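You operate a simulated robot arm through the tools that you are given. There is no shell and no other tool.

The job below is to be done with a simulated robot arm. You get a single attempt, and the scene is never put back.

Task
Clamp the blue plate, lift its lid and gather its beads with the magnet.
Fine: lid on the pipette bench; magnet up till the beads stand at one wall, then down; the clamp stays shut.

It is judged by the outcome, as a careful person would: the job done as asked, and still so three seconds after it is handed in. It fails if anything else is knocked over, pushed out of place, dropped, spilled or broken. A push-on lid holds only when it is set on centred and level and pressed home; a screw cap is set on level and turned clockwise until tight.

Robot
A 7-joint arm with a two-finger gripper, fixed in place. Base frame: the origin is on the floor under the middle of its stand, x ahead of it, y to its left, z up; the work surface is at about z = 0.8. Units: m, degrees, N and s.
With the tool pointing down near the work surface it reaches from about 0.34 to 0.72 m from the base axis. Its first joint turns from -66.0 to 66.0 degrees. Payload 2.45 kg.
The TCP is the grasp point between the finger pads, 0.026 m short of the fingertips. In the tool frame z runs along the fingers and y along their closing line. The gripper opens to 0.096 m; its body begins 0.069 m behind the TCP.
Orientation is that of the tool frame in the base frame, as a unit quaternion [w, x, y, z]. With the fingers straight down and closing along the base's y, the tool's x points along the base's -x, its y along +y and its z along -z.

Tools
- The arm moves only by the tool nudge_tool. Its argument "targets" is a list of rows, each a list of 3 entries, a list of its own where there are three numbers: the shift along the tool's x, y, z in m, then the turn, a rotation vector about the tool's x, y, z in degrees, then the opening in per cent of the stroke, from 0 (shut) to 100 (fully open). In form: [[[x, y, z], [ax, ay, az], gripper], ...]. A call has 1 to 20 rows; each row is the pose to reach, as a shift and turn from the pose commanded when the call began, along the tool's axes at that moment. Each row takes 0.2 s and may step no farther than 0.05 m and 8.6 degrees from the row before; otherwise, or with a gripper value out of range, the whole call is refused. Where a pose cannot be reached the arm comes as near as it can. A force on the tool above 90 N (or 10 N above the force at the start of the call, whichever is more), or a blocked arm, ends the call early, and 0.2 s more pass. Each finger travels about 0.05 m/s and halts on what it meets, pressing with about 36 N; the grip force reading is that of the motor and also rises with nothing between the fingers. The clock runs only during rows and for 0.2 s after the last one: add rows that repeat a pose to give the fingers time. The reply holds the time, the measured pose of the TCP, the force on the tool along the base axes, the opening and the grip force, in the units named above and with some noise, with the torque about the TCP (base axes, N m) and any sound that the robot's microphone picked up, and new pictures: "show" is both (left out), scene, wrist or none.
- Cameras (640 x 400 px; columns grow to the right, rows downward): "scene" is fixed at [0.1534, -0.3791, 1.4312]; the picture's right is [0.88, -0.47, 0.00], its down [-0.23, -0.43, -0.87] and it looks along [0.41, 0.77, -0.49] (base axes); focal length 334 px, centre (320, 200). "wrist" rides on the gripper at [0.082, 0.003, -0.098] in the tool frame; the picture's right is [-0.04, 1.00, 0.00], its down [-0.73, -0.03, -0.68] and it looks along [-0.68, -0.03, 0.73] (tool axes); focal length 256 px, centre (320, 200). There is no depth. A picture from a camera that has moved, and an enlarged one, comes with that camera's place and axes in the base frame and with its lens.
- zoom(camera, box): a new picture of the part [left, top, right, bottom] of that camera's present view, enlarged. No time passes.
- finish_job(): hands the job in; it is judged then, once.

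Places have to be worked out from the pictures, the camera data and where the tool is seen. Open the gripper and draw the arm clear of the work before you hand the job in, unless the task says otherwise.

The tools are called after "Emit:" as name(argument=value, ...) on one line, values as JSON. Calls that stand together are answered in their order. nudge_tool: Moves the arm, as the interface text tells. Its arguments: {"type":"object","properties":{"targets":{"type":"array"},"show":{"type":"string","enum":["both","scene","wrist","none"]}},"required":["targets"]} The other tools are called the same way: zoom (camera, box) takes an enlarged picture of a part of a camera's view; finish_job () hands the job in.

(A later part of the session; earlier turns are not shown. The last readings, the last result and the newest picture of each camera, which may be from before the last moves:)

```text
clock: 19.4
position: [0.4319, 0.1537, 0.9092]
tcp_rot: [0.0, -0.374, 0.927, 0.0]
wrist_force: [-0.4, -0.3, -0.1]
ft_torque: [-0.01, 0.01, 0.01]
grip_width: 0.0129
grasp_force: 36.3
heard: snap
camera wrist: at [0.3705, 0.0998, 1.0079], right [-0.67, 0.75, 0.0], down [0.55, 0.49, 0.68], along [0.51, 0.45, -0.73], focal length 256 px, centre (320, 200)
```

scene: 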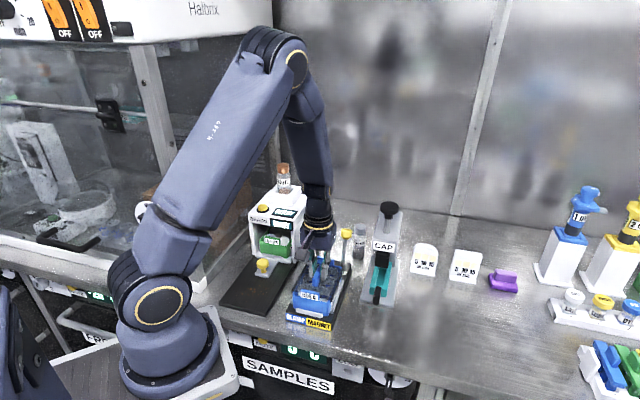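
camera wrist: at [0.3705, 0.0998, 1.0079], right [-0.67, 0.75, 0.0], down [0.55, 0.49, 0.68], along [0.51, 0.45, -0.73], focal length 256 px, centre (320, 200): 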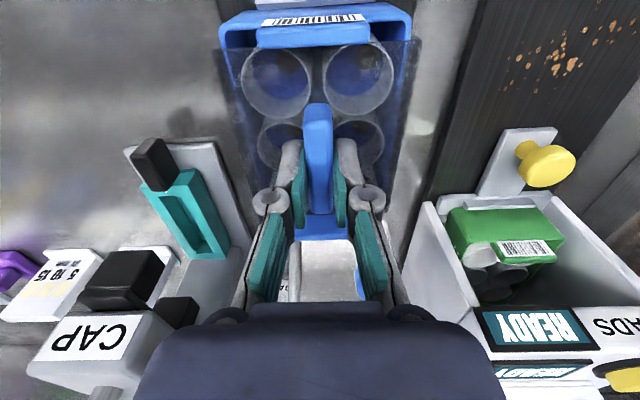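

I heard a snap as the grip closed. I check the lid, plate and clamp lever before doing anything.

Emit:
zoom(camera="scene", box=[285, 215, 355, 315])

Emit:
zoom(camera="wrist", box=[210, 0, 430, 300])

```text
4.00 times, centred on (320, 265) of scene
camera zoom: at [0.1534, -0.3791, 1.4312], right [0.88, -0.47, 0.0], down [-0.23, -0.43, -0.87], along [0.41, 0.77, -0.49], focal length 1335 px, centre (320, -60)
```

zoom: 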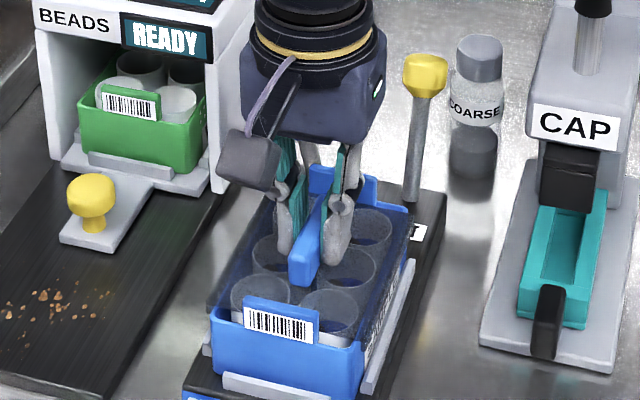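

```text
1.33 times, centred on (320, 150) of wrist
camera zoom: at [0.3705, 0.0998, 1.0079], right [-0.67, 0.75, 0.0], down [0.55, 0.49, 0.68], along [0.51, 0.45, -0.73], focal length 341 px, centre (320, 267)
```

zoom: 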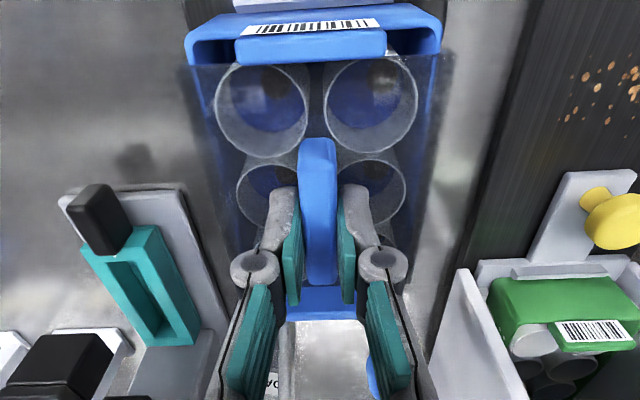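

The clamp lever is still forward and the plate hasn't moved. The lid's seal seems to have popped free in my grip, as the wells now look clearer. I lift straight up slowly.

Emit:
nudge_tool(targets=[[[0, 0, -0.003], [0, 0, 0], 5], [[0, 0, -0.008], [0, 0, 0], 5], [[0, 0, -0.015], [0, 0, 0], 5], [[0, 0, -0.025], [0, 0, 0], 5], [[0, 0, -0.035], [0, 0, 0], 5], [[0, 0, -0.035], [0, 0, 0], 5]], show="both")

Emit:
zoom(camera="scene", box=[285, 205, 355, 315])

```text
clock: 20.8
position: [0.4313, 0.1537, 0.9455]
tcp_rot: [-0.001, -0.374, 0.927, 0.0]
wrist_force: [1.4, -0.2, 0.1]
ft_torque: [-0.01, -0.02, 0.0]
grip_width: 0.0129
grasp_force: 36.3
camera wrist: at [0.3708, 0.0999, 1.0437], right [-0.67, 0.75, 0.0], down [0.55, 0.49, 0.68], along [0.51, 0.45, -0.73], focal length 256 px, centre (320, 200)
```

scene: 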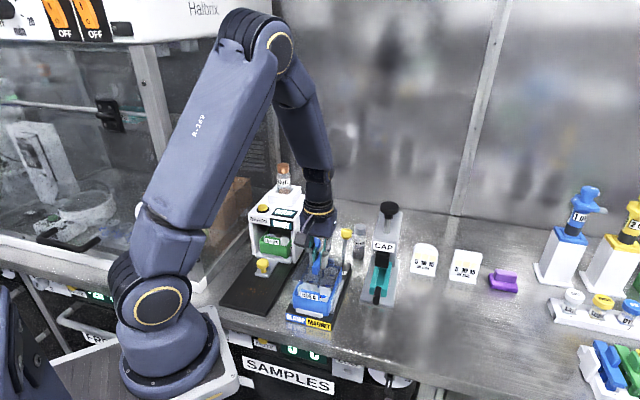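
wrist: 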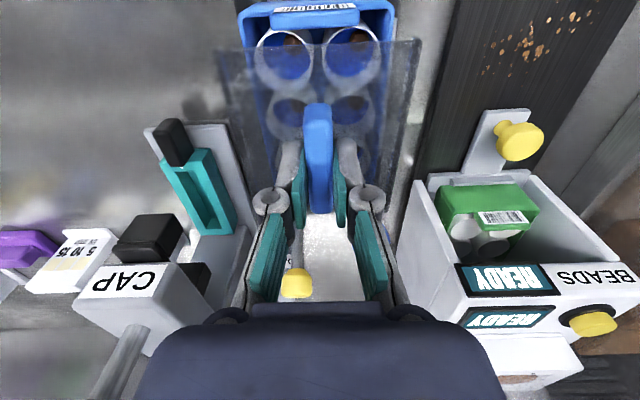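

```text
3.64 times, centred on (320, 260) of scene
camera zoom: at [0.1534, -0.3791, 1.4312], right [0.88, -0.47, 0.0], down [-0.23, -0.43, -0.87], along [0.41, 0.77, -0.49], focal length 1214 px, centre (320, -18)
```

zoom: 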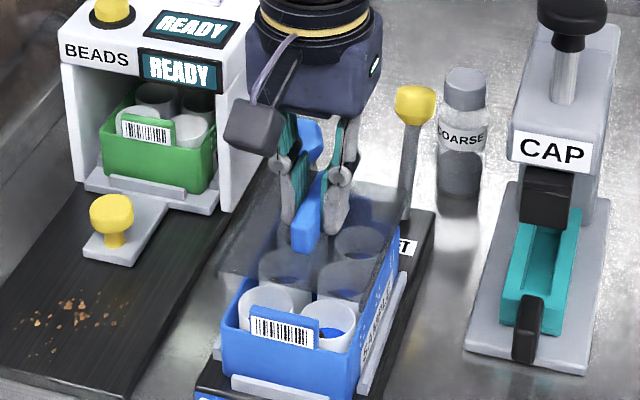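

The lid came off level and the plate stayed clamped. I raise it and carry it to the right, passing in front of the CAP press, to the open bench on the pipette side (about x=0.64, y=-0.05).

Emit:
nudge_tool(targets=[[[0, 0, -0.03], [0, 0, 0], 5], [[0.008, 0, -0.06], [0, 0, 0], 5], [[0.017, -0.02, -0.075], [0, 0, 0], 5], [[0.017, -0.06, -0.075], [0, 0, 0], 5], [[0.017, -0.1, -0.075], [0, 0, 0], 5], [[0.017, -0.14, -0.075], [0, 0, 0], 5], [[0.017, -0.18, -0.075], [0, 0, 0], 5], [[0.017, -0.22, -0.075], [0, 0, 0], 5], [[0.017, -0.255, -0.075], [0, 0, 0], 5], [[0.002, -0.28, -0.075], [0, 0, 0], 5], [[-0.013, -0.29, -0.07], [0, 0, 0], 5], [[-0.013, -0.29, -0.06], [0, 0, 0], 5]], show="both")

```text
clock: 23.4
position: [0.6438, -0.0467, 1.0062]
tcp_rot: [0.001, -0.375, 0.927, 0.0]
wrist_force: [0.6, 0.3, -0.7]
ft_torque: [-0.03, 0.02, -0.01]
grip_width: 0.0126
grasp_force: 36.7
camera wrist: at [0.5817, -0.1009, 1.1051], right [-0.67, 0.75, 0.0], down [0.55, 0.49, 0.68], along [0.51, 0.45, -0.73], focal length 256 px, centre (320, 200)
```

scene: 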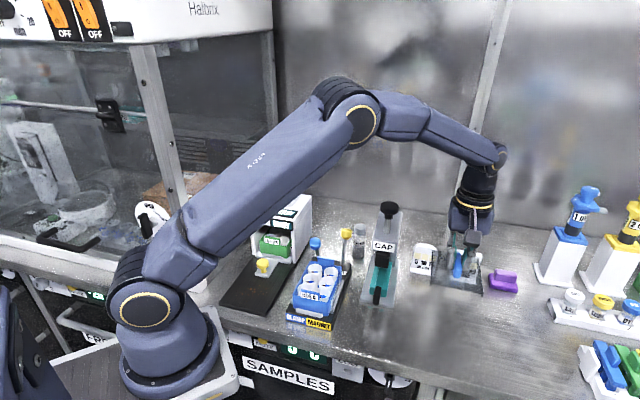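
wrist: 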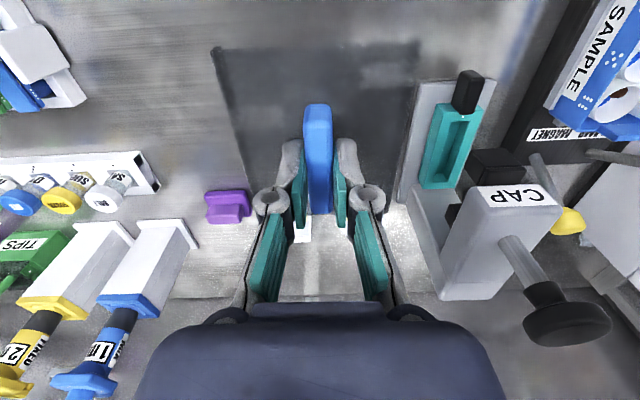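

The lid is above the intended spot. I check the landing area around it is clear.

Emit:
zoom(camera="scene", box=[370, 190, 540, 380])

Emit:
zoom(camera="wrist", box=[180, 20, 460, 260])

Emit:
zoom(camera="scene", box=[285, 225, 360, 335])

```text
2.11 times, centred on (455, 285) of scene
camera zoom: at [0.1534, -0.3791, 1.4312], right [0.88, -0.47, 0.0], down [-0.23, -0.43, -0.87], along [0.41, 0.77, -0.49], focal length 703 px, centre (36, 21)
```

zoom: 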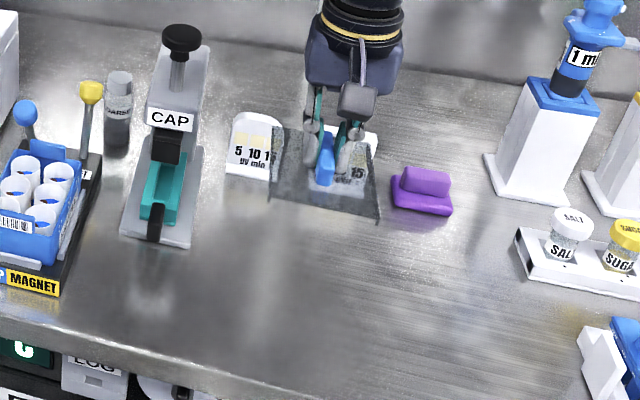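

```text
1.67 times, centred on (320, 140) of wrist
camera zoom: at [0.5817, -0.1009, 1.1051], right [-0.67, 0.75, 0.0], down [0.55, 0.49, 0.68], along [0.51, 0.45, -0.73], focal length 427 px, centre (320, 300)
```

zoom: 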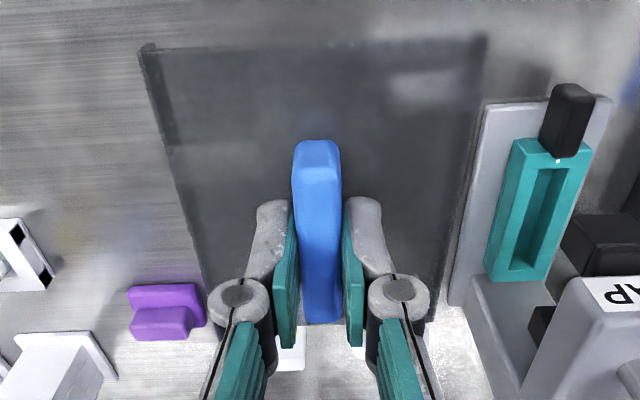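

```text
3.64 times, centred on (322, 280) of scene
camera zoom: at [0.1534, -0.3791, 1.4312], right [0.88, -0.47, 0.0], down [-0.23, -0.43, -0.87], along [0.41, 0.77, -0.49], focal length 1214 px, centre (311, -91)
```

zoom: 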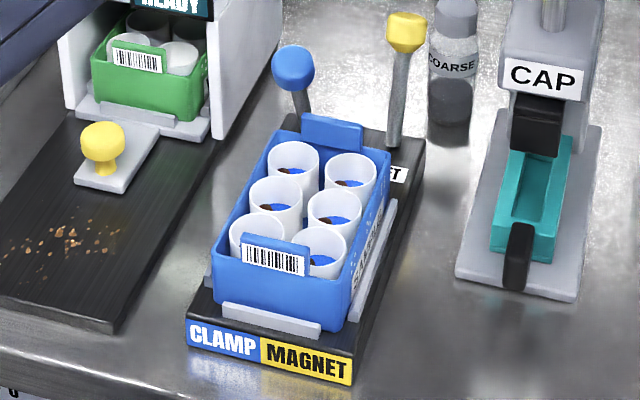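

The landing area is clear (UV cards and the purple block are farther back), and the six open wells are visible with blue liquid and brown beads. I lower the lid towards the bench.

Emit:
nudge_tool(targets=[[[0, 0, 0.04], [0, 0, 0], 5], [[0, 0, 0.08], [0, 0, 0], 5], [[0, 0, 0.11], [0, 0, 0], 5], [[0, 0, 0.13], [0, 0, 0], 5], [[0, 0, 0.145], [0, 0, 0], 5], [[0, 0, 0.15], [0, 0, 0], 5], [[0, 0, 0.15], [0, 0, 0], 5]], show="both")

Emit:
zoom(camera="scene", box=[400, 230, 520, 370])

```text
clock: 25.0
position: [0.6423, -0.0461, 0.8538]
tcp_rot: [-0.001, -0.375, 0.927, 0.001]
wrist_force: [0.2, 0.6, -0.2]
ft_torque: [0.02, -0.02, 0.04]
grip_width: 0.0127
grasp_force: 35.5
camera wrist: at [0.5822, -0.1, 0.9526], right [-0.67, 0.75, 0.0], down [0.55, 0.49, 0.68], along [0.51, 0.45, -0.73], focal length 256 px, centre (320, 200)
```

scene: 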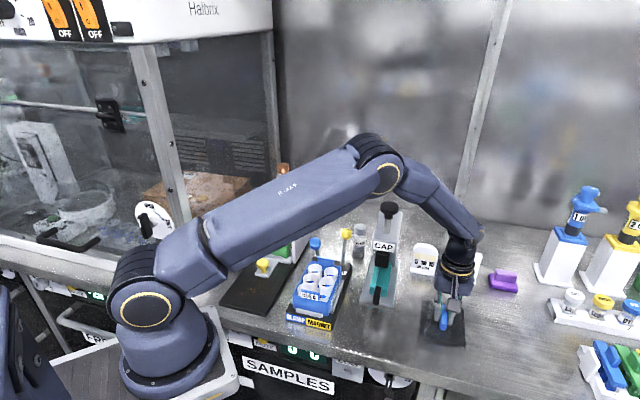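
wrist: 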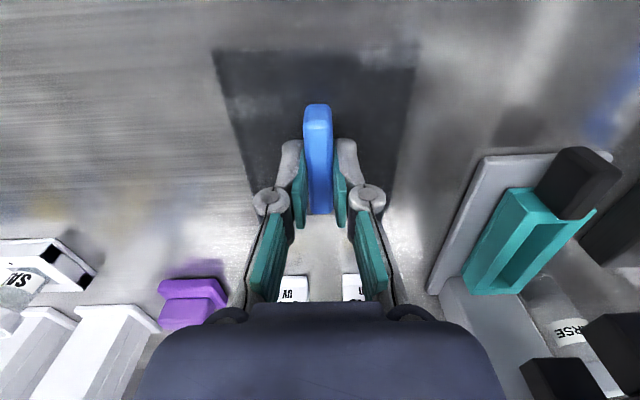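

```text
2.86 times, centred on (460, 300) of scene
camera zoom: at [0.1534, -0.3791, 1.4312], right [0.88, -0.47, 0.0], down [-0.23, -0.43, -0.87], along [0.41, 0.77, -0.49], focal length 954 px, centre (-80, -86)
```

zoom: 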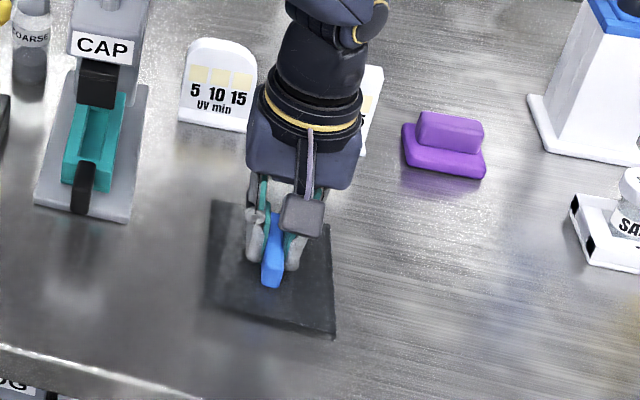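

About 10 mm or less remains. I lower in small steps watching for contact.

Emit:
nudge_tool(targets=[[[0, 0, 0.003], [0, 0, 0], 5], [[0, 0, 0.005], [0, 0, 0], 5], [[0, 0, 0.007], [0, 0, 0], 5]], show="none")

```text
clock: 25.8
position: [0.6435, -0.0457, 0.8487]
tcp_rot: [0.001, -0.375, 0.927, -0.001]
wrist_force: [0.6, 0.2, -0.1]
ft_torque: [0.01, -0.03, 0.03]
grip_width: 0.0131
grasp_force: 35.8
```

No contact yet at z≈0.848. I continue down in small steps.

Emit:
nudge_tool(targets=[[[0, 0, 0.002], [0, 0, 0], 5], [[0, 0, 0.004], [0, 0, 0], 5], [[0, 0, 0.005], [0, 0, 0], 5]], show="none")

```text
clock: 26.6
position: [0.6426, -0.0466, 0.8422]
tcp_rot: [0.0, -0.375, 0.927, -0.001]
wrist_force: [-0.3, 0.1, -0.2]
ft_torque: [0.02, 0.03, -0.01]
grip_width: 0.0128
grasp_force: 36.1
```

Still no contact at 0.842; I continue.

Emit:
nudge_tool(targets=[[[0, 0, 0.002], [0, 0, 0], 5], [[0, 0, 0.003], [0, 0, 0], 5], [[0, 0, 0.004], [0, 0, 0], 5]], show="scene")

Emit:
zoom(camera="scene", box=[410, 260, 500, 360])

```text
clock: 27.4
position: [0.6438, -0.0459, 0.8431]
tcp_rot: [0.001, -0.375, 0.927, 0.001]
wrist_force: [-12.8, 2.5, 37.8]
ft_torque: [-0.12, 0.54, 0.0]
grip_width: 0.0127
grasp_force: 35.8
```

scene: 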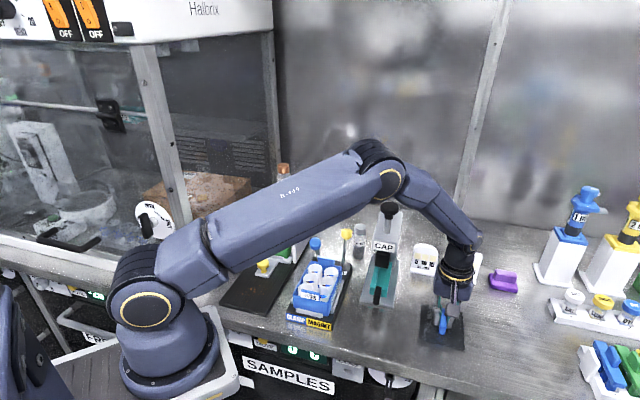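

```text
4.00 times, centred on (455, 310) of scene
camera zoom: at [0.1523, -0.3789, 1.4314], right [0.88, -0.47, 0.0], down [-0.23, -0.43, -0.87], along [0.41, 0.77, -0.49], focal length 1335 px, centre (-220, -240)
```

zoom: 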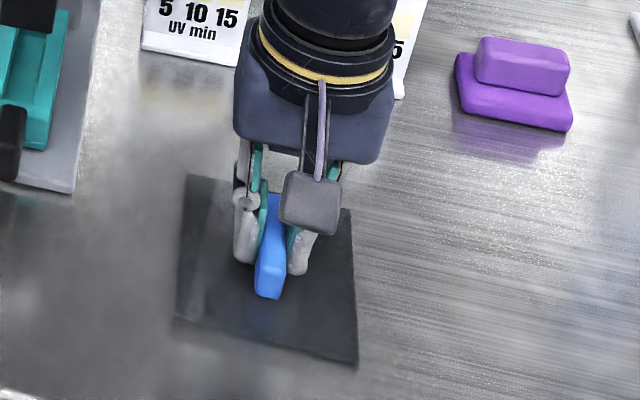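

Contact at z≈0.842 (38 N upward). I relieve the pressure by about 3.5 mm, then open the fingers.

Emit:
nudge_tool(targets=[[[0, 0, -0.002], [0, 0, 0], 5], [[0, 0, -0.0035], [0, 0, 0], 5], [[0, 0, -0.0035], [0, 0, 0], 5]], show="none")

```text
clock: 28.2
position: [0.6428, -0.0467, 0.8425]
tcp_rot: [0.0, -0.375, 0.927, 0.0]
wrist_force: [2.5, -1.1, 6.9]
ft_torque: [0.22, -0.37, -0.1]
grip_width: 0.0131
grasp_force: 35.8
```

Only about 7 N remains, so the lid rests on the bench. I open the fingers to about 44 mm and rise straight up.

Emit:
nudge_tool(targets=[[[0, 0, 0], [0, 0, 0], 20], [[0, 0, 0], [0, 0, 0], 35], [[0, 0, 0], [0, 0, 0], 46], [[0, 0, 0], [0, 0, 0], 46], [[0, 0, -0.01], [0, 0, 0], 46], [[0, 0, -0.03], [0, 0, 0], 46], [[0, 0, -0.06], [0, 0, 0], 46], [[0, 0, -0.1], [0, 0, 0], 46], [[0, 0, -0.14], [0, 0, 0], 46], [[0, 0, -0.17], [0, 0, 0], 46]], show="both")

Emit:
zoom(camera="scene", box=[400, 240, 520, 370])

```text
clock: 30.4
position: [0.644, -0.0471, 1.0117]
tcp_rot: [0.0, -0.374, 0.927, 0.001]
wrist_force: [-0.1, 0.6, -0.8]
ft_torque: [-0.03, 0.05, 0.01]
grip_width: 0.0444
grasp_force: 0.0
camera wrist: at [0.5831, -0.1006, 1.1106], right [-0.67, 0.75, 0.0], down [0.55, 0.49, 0.68], along [0.51, 0.45, -0.73], focal length 256 px, centre (320, 200)
```

scene: 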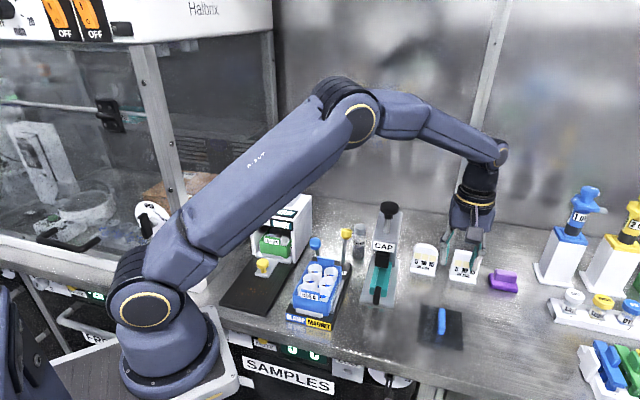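
wrist: 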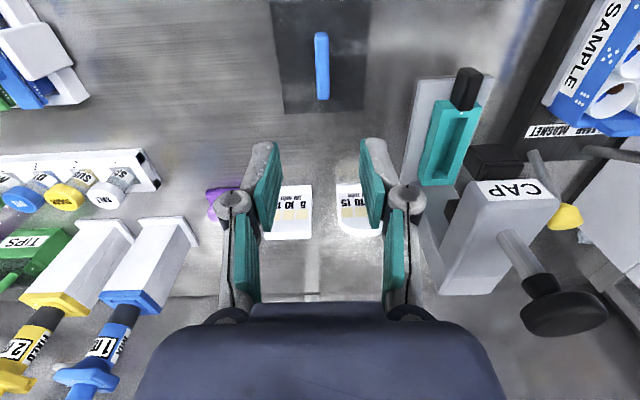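

```text
3.08 times, centred on (460, 305) of scene
camera zoom: at [0.1534, -0.3791, 1.4312], right [0.88, -0.47, 0.0], down [-0.23, -0.43, -0.87], along [0.41, 0.77, -0.49], focal length 1027 px, centre (-111, -123)
```

zoom: 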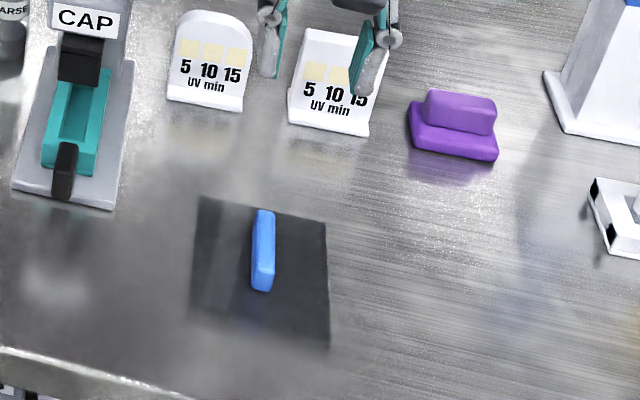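

The lid lies flat on the open bench. Next I go round the front of the CAP press and above the yellow magnet knob (D≈0.568, W≈0.219).

Emit:
nudge_tool(targets=[[[0.02, 0.03, -0.02], [0, 0, 0], 46], [[0.03, 0.075, -0.02], [0, 0, 0], 46], [[0.03, 0.12, -0.02], [0, 0, 0], 46], [[0.03, 0.165, -0.02], [0, 0, 0], 46], [[0.03, 0.21, -0.02], [0, 0, 0], 46], [[0.03, 0.2455, -0.02], [0, 0, 0], 46], [[0.01, 0.262, -0.02], [0, 0, 0], 44], [[-0.035, 0.262, -0.02], [0, 0, 0], 44], [[-0.08, 0.262, -0.02], [0, 0, 0], 44], [[-0.12, 0.262, -0.01], [0, 0, 0], 44], [[-0.137, 0.262, 0.01], [0, 0, 0], 44], [[-0.137, 0.262, 0.01], [0, 0, 0], 44]], show="both")

```text
clock: 33.0
position: [0.5624, 0.238, 1.0008]
tcp_rot: [0.0, -0.374, 0.927, 0.0]
wrist_force: [0.7, -0.1, -0.3]
ft_torque: [0.02, 0.03, 0.02]
grip_width: 0.0421
grasp_force: 0.0
camera wrist: at [0.5011, 0.1843, 1.0996], right [-0.67, 0.75, 0.0], down [0.55, 0.49, 0.68], along [0.51, 0.45, -0.73], focal length 256 px, centre (320, 200)
```

scene: 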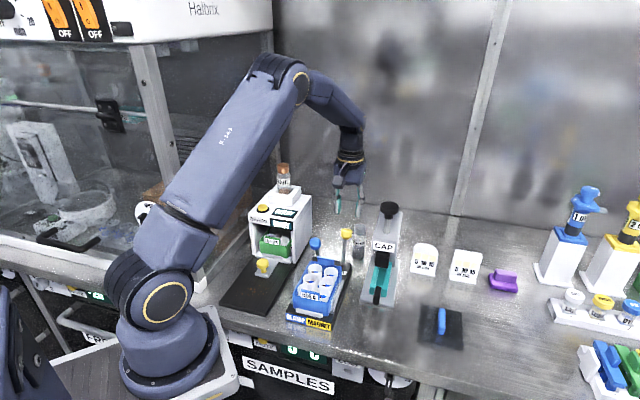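
wrist: 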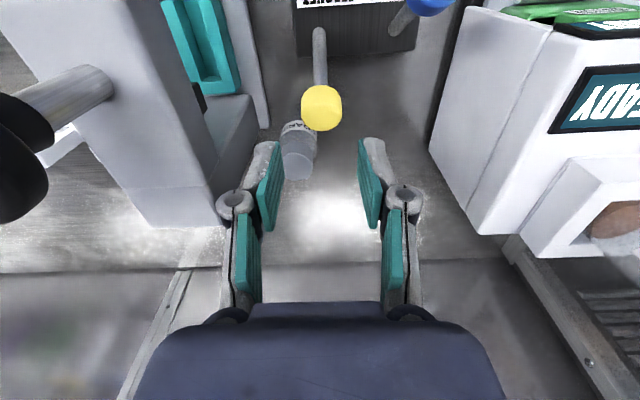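

The knob estimate agrees with the TCP to within 2–3 mm, and the COARSE bottle stands 3 cm behind the finger line. I descend over the yellow knob.

Emit:
nudge_tool(targets=[[[0.002, 0.0005, 0.02], [0, 0, 0], 44], [[0.002, 0.0005, 0.04], [0, 0, 0], 44], [[0.002, 0.0005, 0.06], [0, 0, 0], 44], [[0.002, 0.0005, 0.075], [0, 0, 0], 44], [[0.002, 0.0005, 0.084], [0, 0, 0], 44], [[0.002, 0.0005, 0.084], [0, 0, 0], 44]], show="both")

```text
clock: 34.4
position: [0.5585, 0.2358, 0.9172]
tcp_rot: [0.0, -0.374, 0.927, 0.0]
wrist_force: [0.3, -0.3, 1.1]
ft_torque: [0.0, 0.0, 0.01]
grip_width: 0.0422
grasp_force: 0.1
camera wrist: at [0.4972, 0.1828, 1.0169], right [-0.67, 0.75, 0.0], down [0.55, 0.49, 0.68], along [0.51, 0.45, -0.73], focal length 256 px, centre (320, 200)
```

scene: 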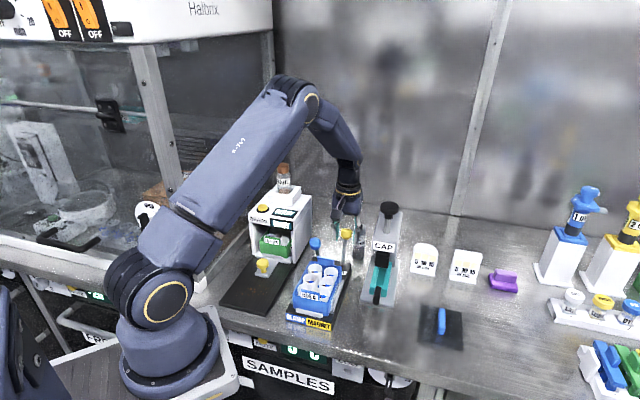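
wrist: 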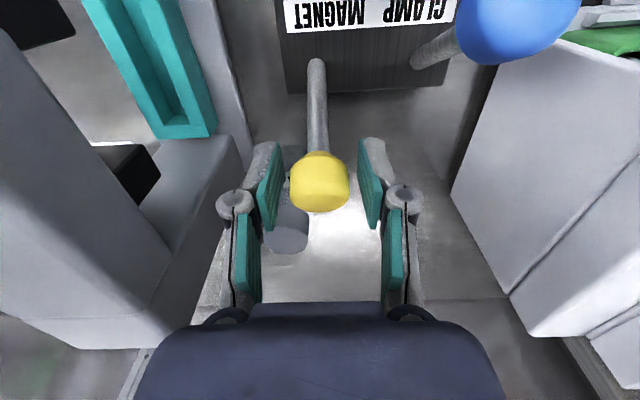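

The yellow knob is centred between the pads. I close on it.

Emit:
nudge_tool(targets=[[[0, 0, 0], [0, 0, 0], 34], [[0, 0, 0], [0, 0, 0], 26], [[0, 0, 0], [0, 0, 0], 22], [[0, 0, 0], [0, 0, 0], 22]], show="wrist")

Emit:
zoom(camera="scene", box=[290, 245, 350, 315])

```text
clock: 35.4
position: [0.5585, 0.2361, 0.9181]
tcp_rot: [0.0, -0.375, 0.927, 0.0]
wrist_force: [2.2, -2.0, -1.5]
ft_torque: [-0.03, -0.07, -0.03]
grip_width: 0.0282
grasp_force: 44.7
camera wrist: at [0.4974, 0.1825, 1.017], right [-0.67, 0.75, 0.0], down [0.55, 0.49, 0.68], along [0.51, 0.45, -0.73], focal length 256 px, centre (320, 200)
```

wrist: 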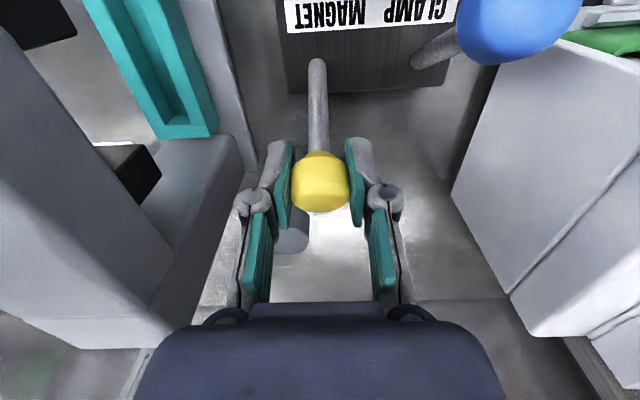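

```text
5.71 times, centred on (320, 280) of scene
camera zoom: at [0.1535, -0.3791, 1.4312], right [0.88, -0.47, 0.0], down [-0.23, -0.43, -0.87], along [0.41, 0.77, -0.49], focal length 1907 px, centre (320, -257)
```

zoom: 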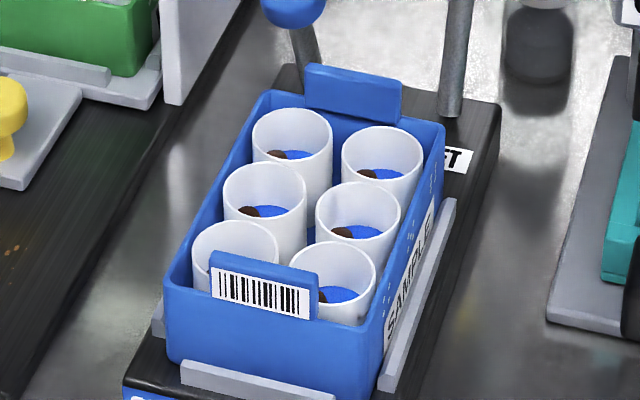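

Gripped with little side load. In each open well the brown beads are a small heap, giving me a clear reference for "before". I pull the magnet lever forwards along the same arc as the clamp lever, first to about upright.

Emit:
nudge_tool(targets=[[[0.0062, -0.0003, -0.0018], [0, -3.2, 0], 22], [[0.0132, -0.0003, -0.0032], [0, -7, 0], 22], [[0.0203, -0.0003, -0.0042], [0, -10.5, 0], 22], [[0.0274, -0.0003, -0.0047], [0, -14, 0], 22], [[0.0346, -0.0003, -0.0047], [0, -17.5, 0], 22], [[0.0346, -0.0003, -0.0047], [0, -17.5, 0], 22]], show="scene")

```text
clock: 36.8
position: [0.5348, 0.2122, 0.9245]
tcp_rot: [0.143, -0.371, 0.916, 0.057]
wrist_force: [12.7, 9.3, 3.7]
ft_torque: [0.93, -0.98, 0.04]
grip_width: 0.0283
grasp_force: 44.9
```

scene: 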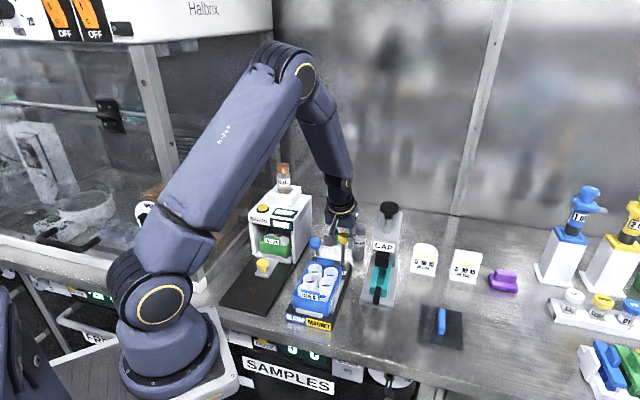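

Resistance is about 16 N, the same as the clamp lever. I continue forward to about +18°.

Emit:
nudge_tool(targets=[[[0.0069, 0, -0.0017], [0, -3.5, 0], 22], [[0.014, 0, -0.0028], [0, -7, 0], 22], [[0.0211, 0, -0.0036], [0, -10.5, 0], 22], [[0.0283, 0, -0.0038], [0, -14, 0], 22], [[0.0283, 0, -0.0038], [0, -14, 0], 22]], show="both")

Emit:
zoom(camera="scene", box=[290, 245, 350, 315])

```text
clock: 38.0
position: [0.5129, 0.1908, 0.9184]
tcp_rot: [0.253, -0.359, 0.893, 0.1]
wrist_force: [17.4, 4.2, -3.7]
ft_torque: [0.83, -0.88, -0.05]
grip_width: 0.0279
grasp_force: 45.0
camera wrist: at [0.424, 0.1105, 0.9602], right [-0.67, 0.74, 0.02], down [0.21, 0.17, 0.96], along [0.71, 0.65, -0.27], focal length 256 px, centre (320, 200)
```

scene: 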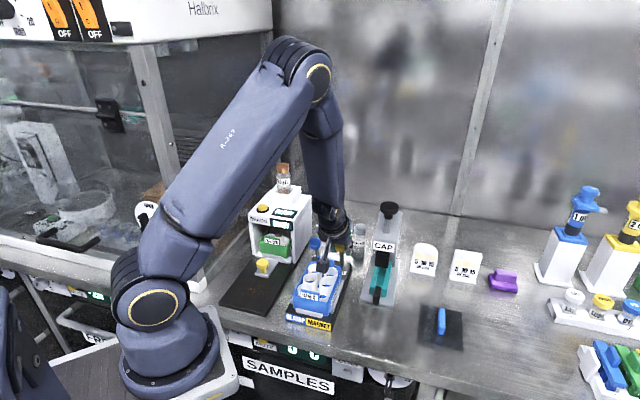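
wrist: 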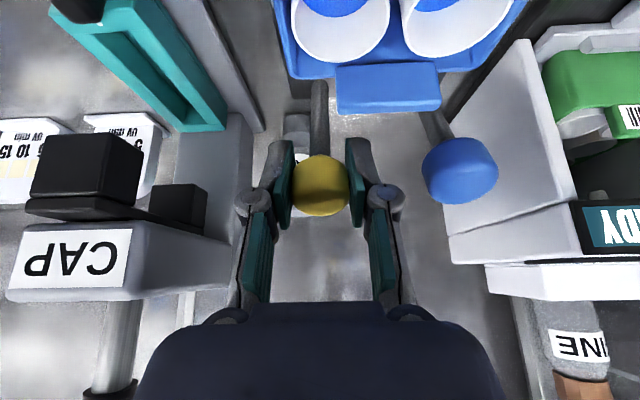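

```text
5.71 times, centred on (320, 280) of scene
camera zoom: at [0.1539, -0.379, 1.4312], right [0.88, -0.47, 0.0], down [-0.23, -0.43, -0.87], along [0.41, 0.77, -0.49], focal length 1907 px, centre (320, -257)
```

zoom: 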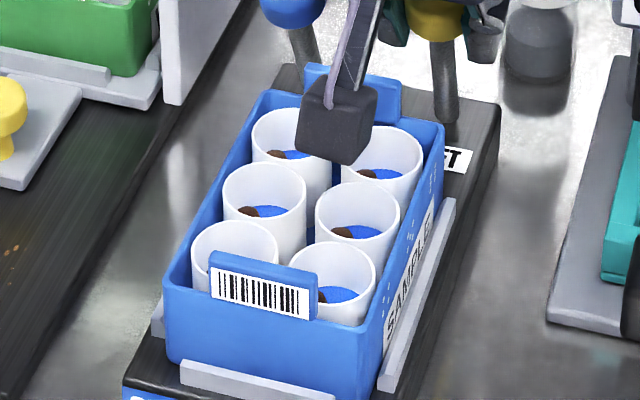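

Lever at about 18°, and the torque still has the same sign, so it's not at the stop yet. I go the last few millimetres until it meets the stop.

Emit:
nudge_tool(targets=[[[0.003, 0, -0.0006], [0, -1, 0], 22], [[0.006, 0, -0.0012], [0, -2, 0], 22], [[0.009, 0, -0.0016], [0, -2, 0], 22], [[0.009, 0, -0.0016], [0, -2, 0], 22]], show="wrist")

Emit:
zoom(camera="scene", box=[290, 245, 350, 315])

```text
clock: 39.0
position: [0.5089, 0.1867, 0.9178]
tcp_rot: [0.27, -0.358, 0.887, 0.108]
wrist_force: [14.4, 1.6, 9.3]
ft_torque: [0.89, -1.01, -0.06]
grip_width: 0.0282
grasp_force: 44.4
camera wrist: at [0.4179, 0.1044, 0.9527], right [-0.67, 0.74, 0.02], down [0.18, 0.14, 0.97], along [0.72, 0.65, -0.23], focal length 256 px, centre (320, 200)
```

wrist: 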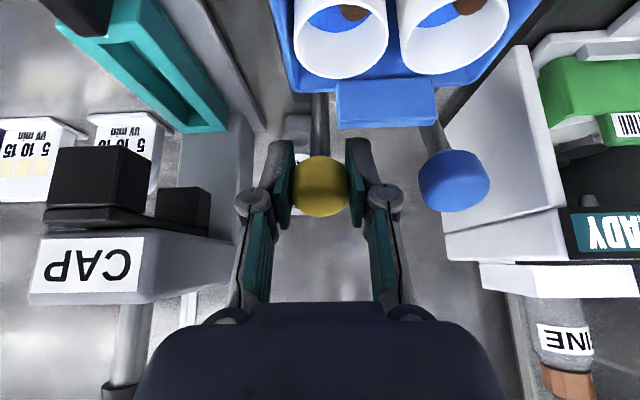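

```text
5.71 times, centred on (320, 280) of scene
camera zoom: at [0.1536, -0.3791, 1.4312], right [0.88, -0.47, 0.0], down [-0.23, -0.43, -0.87], along [0.41, 0.77, -0.49], focal length 1907 px, centre (320, -257)
```

zoom: 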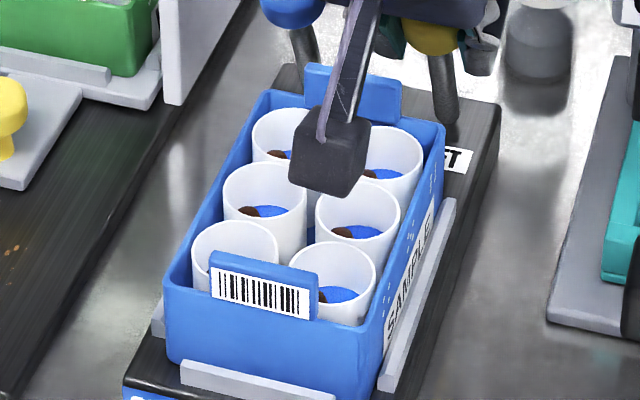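

Torque still indicates free travel at D≈0.496. I continue a few more millimetres.

Emit:
nudge_tool(targets=[[[0.003, 0, -0.0004], [0, -0.5, 0], 22], [[0.006, 0, -0.0006], [0, -1, 0], 22], [[0.009, 0, -0.0006], [0, -1, 0], 22], [[0.009, 0, -0.0006], [0, -1, 0], 22]], show="wrist")

Emit:
zoom(camera="scene", box=[290, 245, 350, 315])

```text
clock: 40.0
position: [0.5057, 0.1838, 0.9135]
tcp_rot: [0.283, -0.358, 0.883, 0.112]
wrist_force: [20.1, 23.2, 15.7]
ft_torque: [0.25, -0.25, 0.01]
grip_width: 0.0279
grasp_force: 44.7
camera wrist: at [0.4141, 0.1004, 0.9465], right [-0.67, 0.74, 0.02], down [0.16, 0.12, 0.98], along [0.72, 0.66, -0.2], focal length 256 px, centre (320, 200)
```

wrist: 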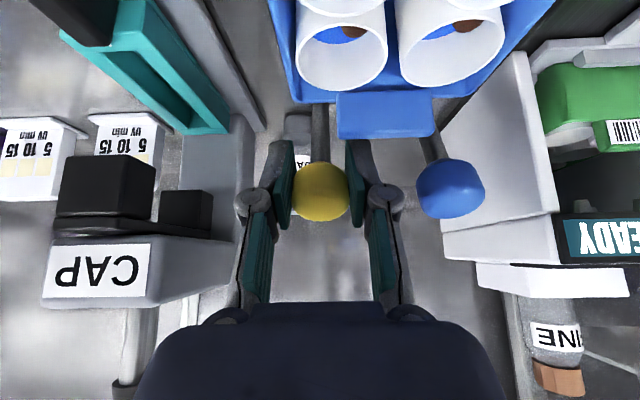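

```text
5.71 times, centred on (320, 280) of scene
camera zoom: at [0.1536, -0.3786, 1.4313], right [0.88, -0.47, 0.0], down [-0.23, -0.43, -0.87], along [0.41, 0.77, -0.49], focal length 1907 px, centre (320, -257)
```

zoom: 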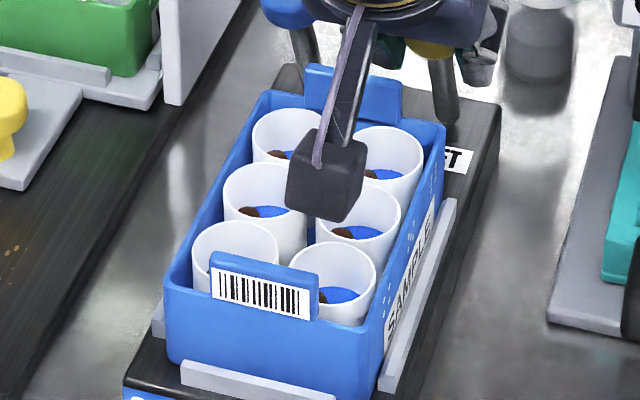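

Now 31 N with the pads slipping: the magnet lever is at its end stop. I hold here for 4 s and watch the beads.

Emit:
nudge_tool(targets=[[[-0.002, 0, 0], [0, 0, 0], 22], [[-0.002, 0, 0], [0, 0, 0], 22], [[-0.002, 0, 0], [0, 0, 0], 22], [[-0.002, 0, 0], [0, 0, 0], 22], [[-0.002, 0, 0], [0, 0, 0], 22], [[-0.002, 0, 0], [0, 0, 0], 22], [[-0.002, 0, 0], [0, 0, 0], 22], [[-0.002, 0, 0], [0, 0, 0], 22], [[-0.002, 0, 0], [0, 0, 0], 22], [[-0.002, 0, 0], [0, 0, 0], 22], [[-0.002, 0, 0], [0, 0, 0], 22], [[-0.002, 0, 0], [0, 0, 0], 22], [[-0.002, 0, 0], [0, 0, 0], 22], [[-0.002, 0, 0], [0, 0, 0], 22], [[-0.002, 0, 0], [0, 0, 0], 22], [[-0.002, 0, 0], [0, 0, 0], 22], [[-0.002, 0, 0], [0, 0, 0], 22], [[-0.002, 0, 0], [0, 0, 0], 22], [[-0.002, 0, 0], [0, 0, 0], 22]], show="none")

Emit:
zoom(camera="scene", box=[290, 245, 350, 315])

Emit:
zoom(camera="wrist", box=[260, 0, 560, 140])

```text
clock: 44.0
position: [0.5056, 0.1829, 0.9127]
tcp_rot: [0.28, -0.358, 0.884, 0.111]
wrist_force: [14.5, 17.5, 13.0]
ft_torque: [0.28, -0.26, -0.04]
grip_width: 0.0279
grasp_force: 45.6
```

```text
5.71 times, centred on (320, 280) of scene
camera zoom: at [0.1535, -0.3787, 1.4313], right [0.88, -0.47, 0.0], down [-0.23, -0.43, -0.87], along [0.41, 0.77, -0.49], focal length 1907 px, centre (320, -257)
```

zoom: 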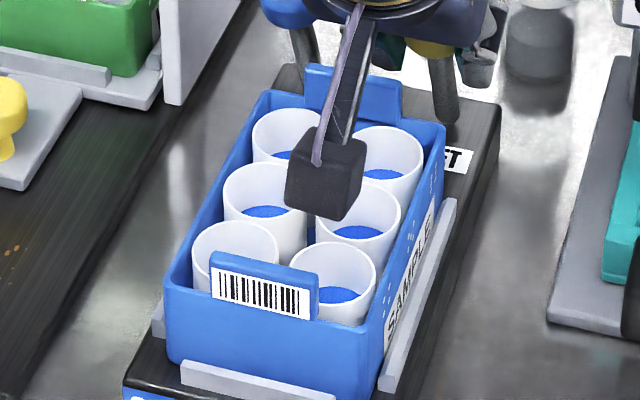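

```text
2.13 times, centred on (410, 70) of wrist
camera zoom: at [0.4139, 0.1005, 0.9471], right [-0.67, 0.74, 0.02], down [0.17, 0.13, 0.98], along [0.72, 0.66, -0.21], focal length 546 px, centre (128, 477)
```

zoom: 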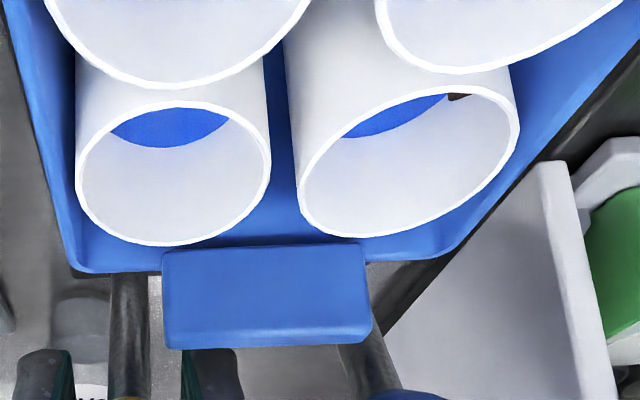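

The beads have left their resting heap; one well shows a brown patch at a side wall. The clamp lever stayed where it was left, so I release this knob (magnet still up), back off along the tool axis, and level out to look straight down into the wells.

Emit:
nudge_tool(targets=[[[-0.002, 0.0, 0.0], [0, 0, 0], 34], [[-0.002, 0.0, 0.0], [0, 0, 0], 44], [[-0.002, 0.0, -0.01], [0, 0, 0], 44], [[-0.002, 0.0, -0.035], [0, 0, 0], 44], [[-0.002, 0.0, -0.06], [0, 0, 0], 44], [[-0.002, 0.0, -0.08], [0, 0, 0], 44]], show="both")

Emit:
zoom(camera="scene", box=[290, 225, 350, 315])

```text
clock: 45.4
position: [0.4696, 0.1512, 0.9796]
tcp_rot: [0.275, -0.358, 0.886, 0.111]
wrist_force: [0.0, 0.6, -1.1]
ft_torque: [-0.01, -0.01, -0.01]
grip_width: 0.0424
grasp_force: 0.0
camera wrist: at [0.379, 0.0687, 1.0147], right [-0.67, 0.74, 0.02], down [0.18, 0.13, 0.98], along [0.72, 0.66, -0.22], focal length 256 px, centre (320, 200)
```

scene: 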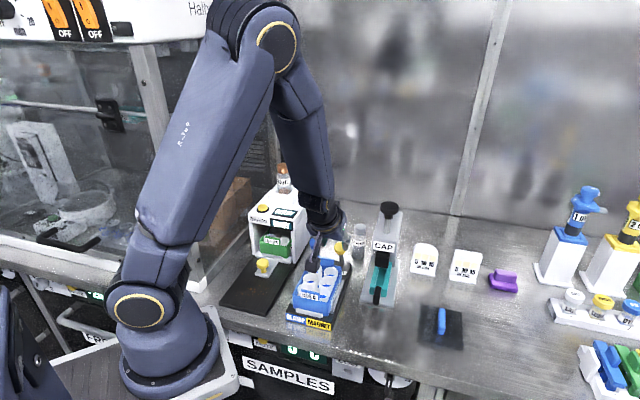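
wrist: 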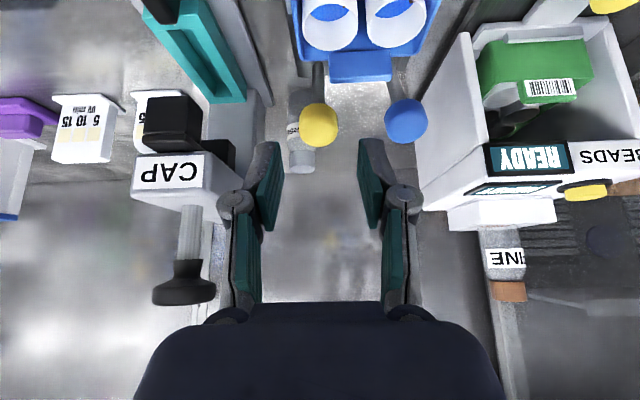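

```text
4.44 times, centred on (320, 270) of scene
camera zoom: at [0.1534, -0.3791, 1.4312], right [0.88, -0.47, 0.0], down [-0.23, -0.43, -0.87], along [0.41, 0.77, -0.49], focal length 1484 px, centre (320, -111)
```

zoom: 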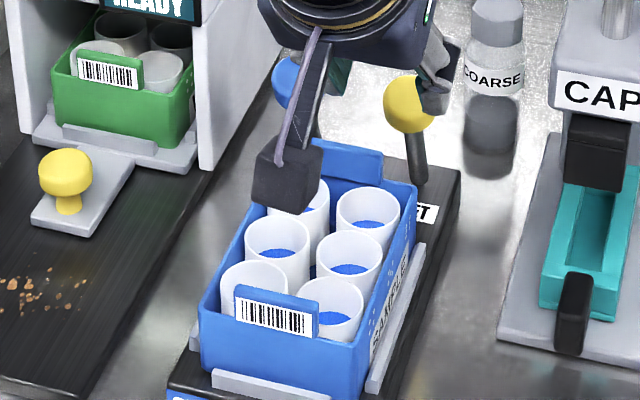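

Both levers stay forward. I level the tool and rise so the camera looks nearly straight down into the wells.

Emit:
nudge_tool(targets=[[[-0.012, 0.005, -0.012], [0, 7, 0], 44], [[-0.025, 0.01, -0.02], [0, 14, 0], 44], [[-0.037, 0.016, -0.028], [0, 21, 0], 44], [[-0.05, 0.022, -0.036], [0, 28, 0], 44], [[-0.062, 0.027, -0.043], [0, 34.5, 0], 44], [[-0.062, 0.027, -0.043], [0, 34.5, 0], 44]], show="both")

Emit:
zoom(camera="wrist", box=[240, 0, 400, 130])

Emit:
zoom(camera="scene", box=[290, 245, 350, 315])

```text
clock: 46.8
position: [0.4725, 0.1899, 1.0489]
tcp_rot: [-0.001, -0.375, 0.927, 0.0]
wrist_force: [0.6, -0.2, 0.3]
ft_torque: [0.02, -0.01, 0.03]
grip_width: 0.0421
grasp_force: 0.0
camera wrist: at [0.4108, 0.1357, 1.1484], right [-0.66, 0.75, 0.0], down [0.55, 0.49, 0.68], along [0.51, 0.45, -0.73], focal length 256 px, centre (320, 200)
```

scene: 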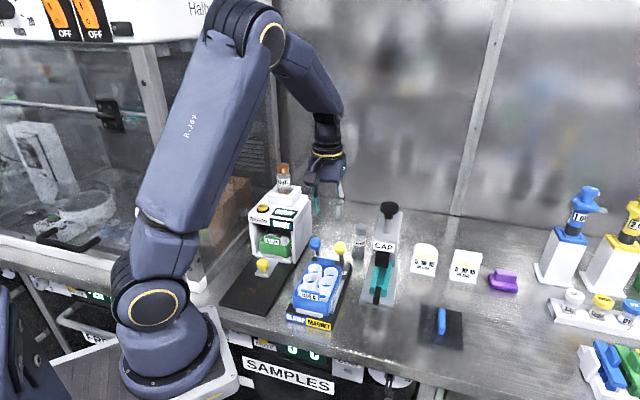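
wrist: 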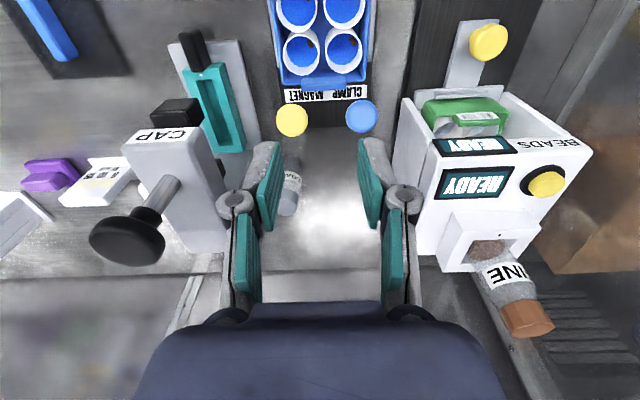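

```text
3.08 times, centred on (320, 65) of wrist
camera zoom: at [0.4108, 0.1357, 1.1484], right [-0.66, 0.75, 0.0], down [0.55, 0.49, 0.68], along [0.51, 0.45, -0.73], focal length 788 px, centre (320, 615)
```

zoom: 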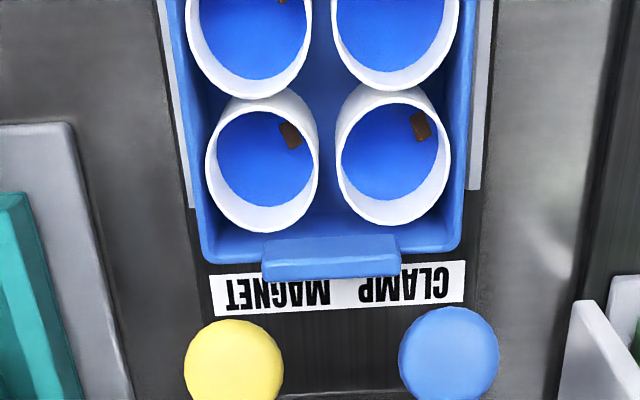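

```text
5.71 times, centred on (320, 280) of scene
camera zoom: at [0.1534, -0.3791, 1.4312], right [0.88, -0.47, 0.0], down [-0.23, -0.43, -0.87], along [0.41, 0.77, -0.49], focal length 1907 px, centre (320, -257)
```

zoom: 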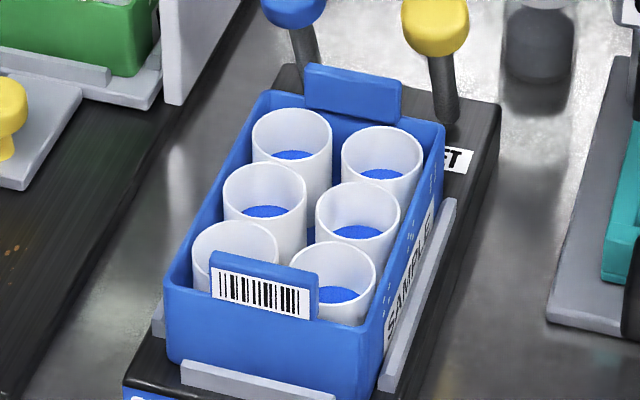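

From above, each visible well shows the beads as a compact brown block against one wall (front-left). I shift forward to see all six wells and check that they've finished moving.

Emit:
nudge_tool(targets=[[[0.02, 0, 0], [0, 0, 0], 44], [[0.04, 0, 0], [0, 0, 0], 44], [[0.045, 0, 0], [0, 0, 0], 44], [[0.045, 0, 0], [0, 0, 0], 44]], show="wrist")

Emit:
zoom(camera="wrist", box=[260, 10, 380, 130])

```text
clock: 47.8
position: [0.4399, 0.1578, 1.0493]
tcp_rot: [0.0, -0.374, 0.927, 0.0]
wrist_force: [0.0, 0.2, -0.3]
ft_torque: [-0.02, -0.01, 0.01]
grip_width: 0.0422
grasp_force: 0.1
camera wrist: at [0.3784, 0.1042, 1.1476], right [-0.67, 0.75, 0.0], down [0.55, 0.49, 0.68], along [0.51, 0.45, -0.73], focal length 256 px, centre (320, 200)
```

wrist: 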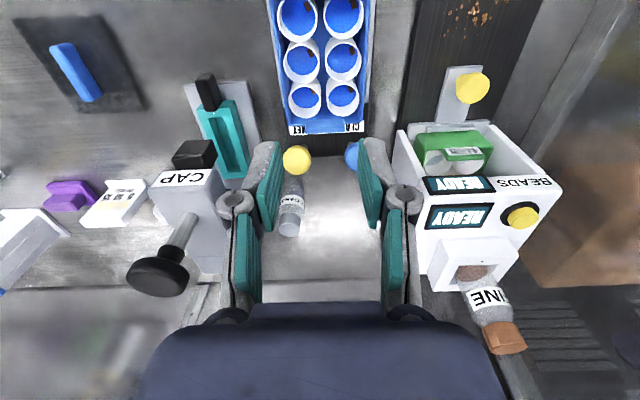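

```text
3.33 times, centred on (320, 70) of wrist
camera zoom: at [0.3784, 0.1042, 1.1476], right [-0.67, 0.75, 0.0], down [0.55, 0.49, 0.68], along [0.51, 0.45, -0.73], focal length 853 px, centre (320, 633)
```

zoom: 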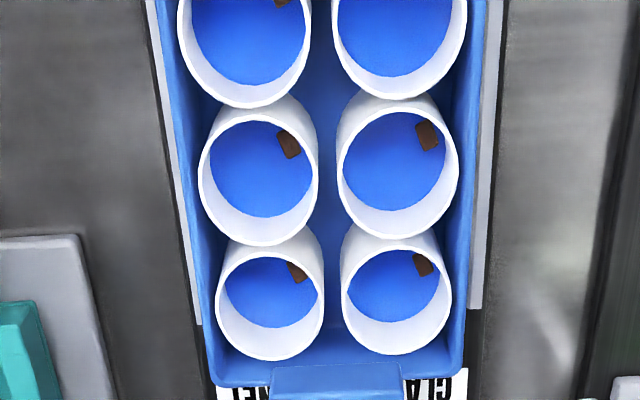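

The front row is still cut off, so I shift a bit further forward.

Emit:
nudge_tool(targets=[[[0.02, 0, -0.01], [0, 0, 0], 44], [[0.04, 0, -0.01], [0, 0, 0], 44], [[0.04, 0, -0.01], [0, 0, 0], 44], [[0.04, 0, -0.01], [0, 0, 0], 44], [[0.04, 0, -0.01], [0, 0, 0], 44]], show="wrist")

Emit:
zoom(camera="wrist", box=[265, 30, 375, 150])

```text
clock: 49.0
position: [0.4099, 0.1308, 1.0601]
tcp_rot: [0.0, -0.375, 0.927, 0.001]
wrist_force: [0.0, -1.3, -1.0]
ft_torque: [-0.01, -0.02, 0.01]
grip_width: 0.0421
grasp_force: 0.0
camera wrist: at [0.3495, 0.0775, 1.1583], right [-0.67, 0.75, 0.0], down [0.55, 0.49, 0.68], along [0.51, 0.45, -0.73], focal length 256 px, centre (320, 200)
```

wrist: 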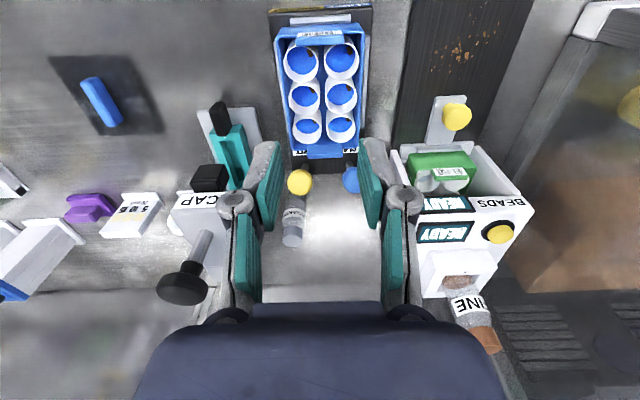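

```text
3.33 times, centred on (320, 90) of wrist
camera zoom: at [0.3495, 0.0775, 1.1583], right [-0.67, 0.75, 0.0], down [0.55, 0.49, 0.68], along [0.51, 0.45, -0.73], focal length 853 px, centre (320, 567)
```

zoom: 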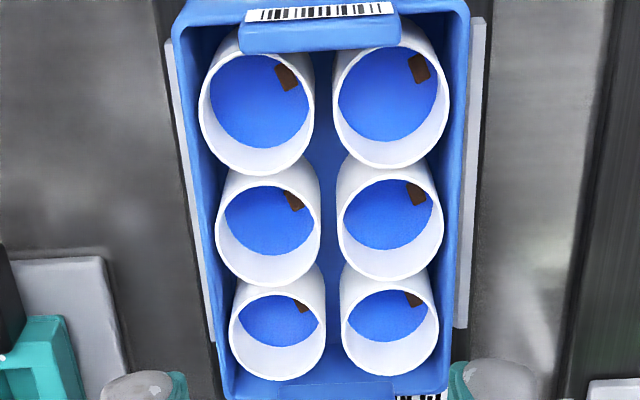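

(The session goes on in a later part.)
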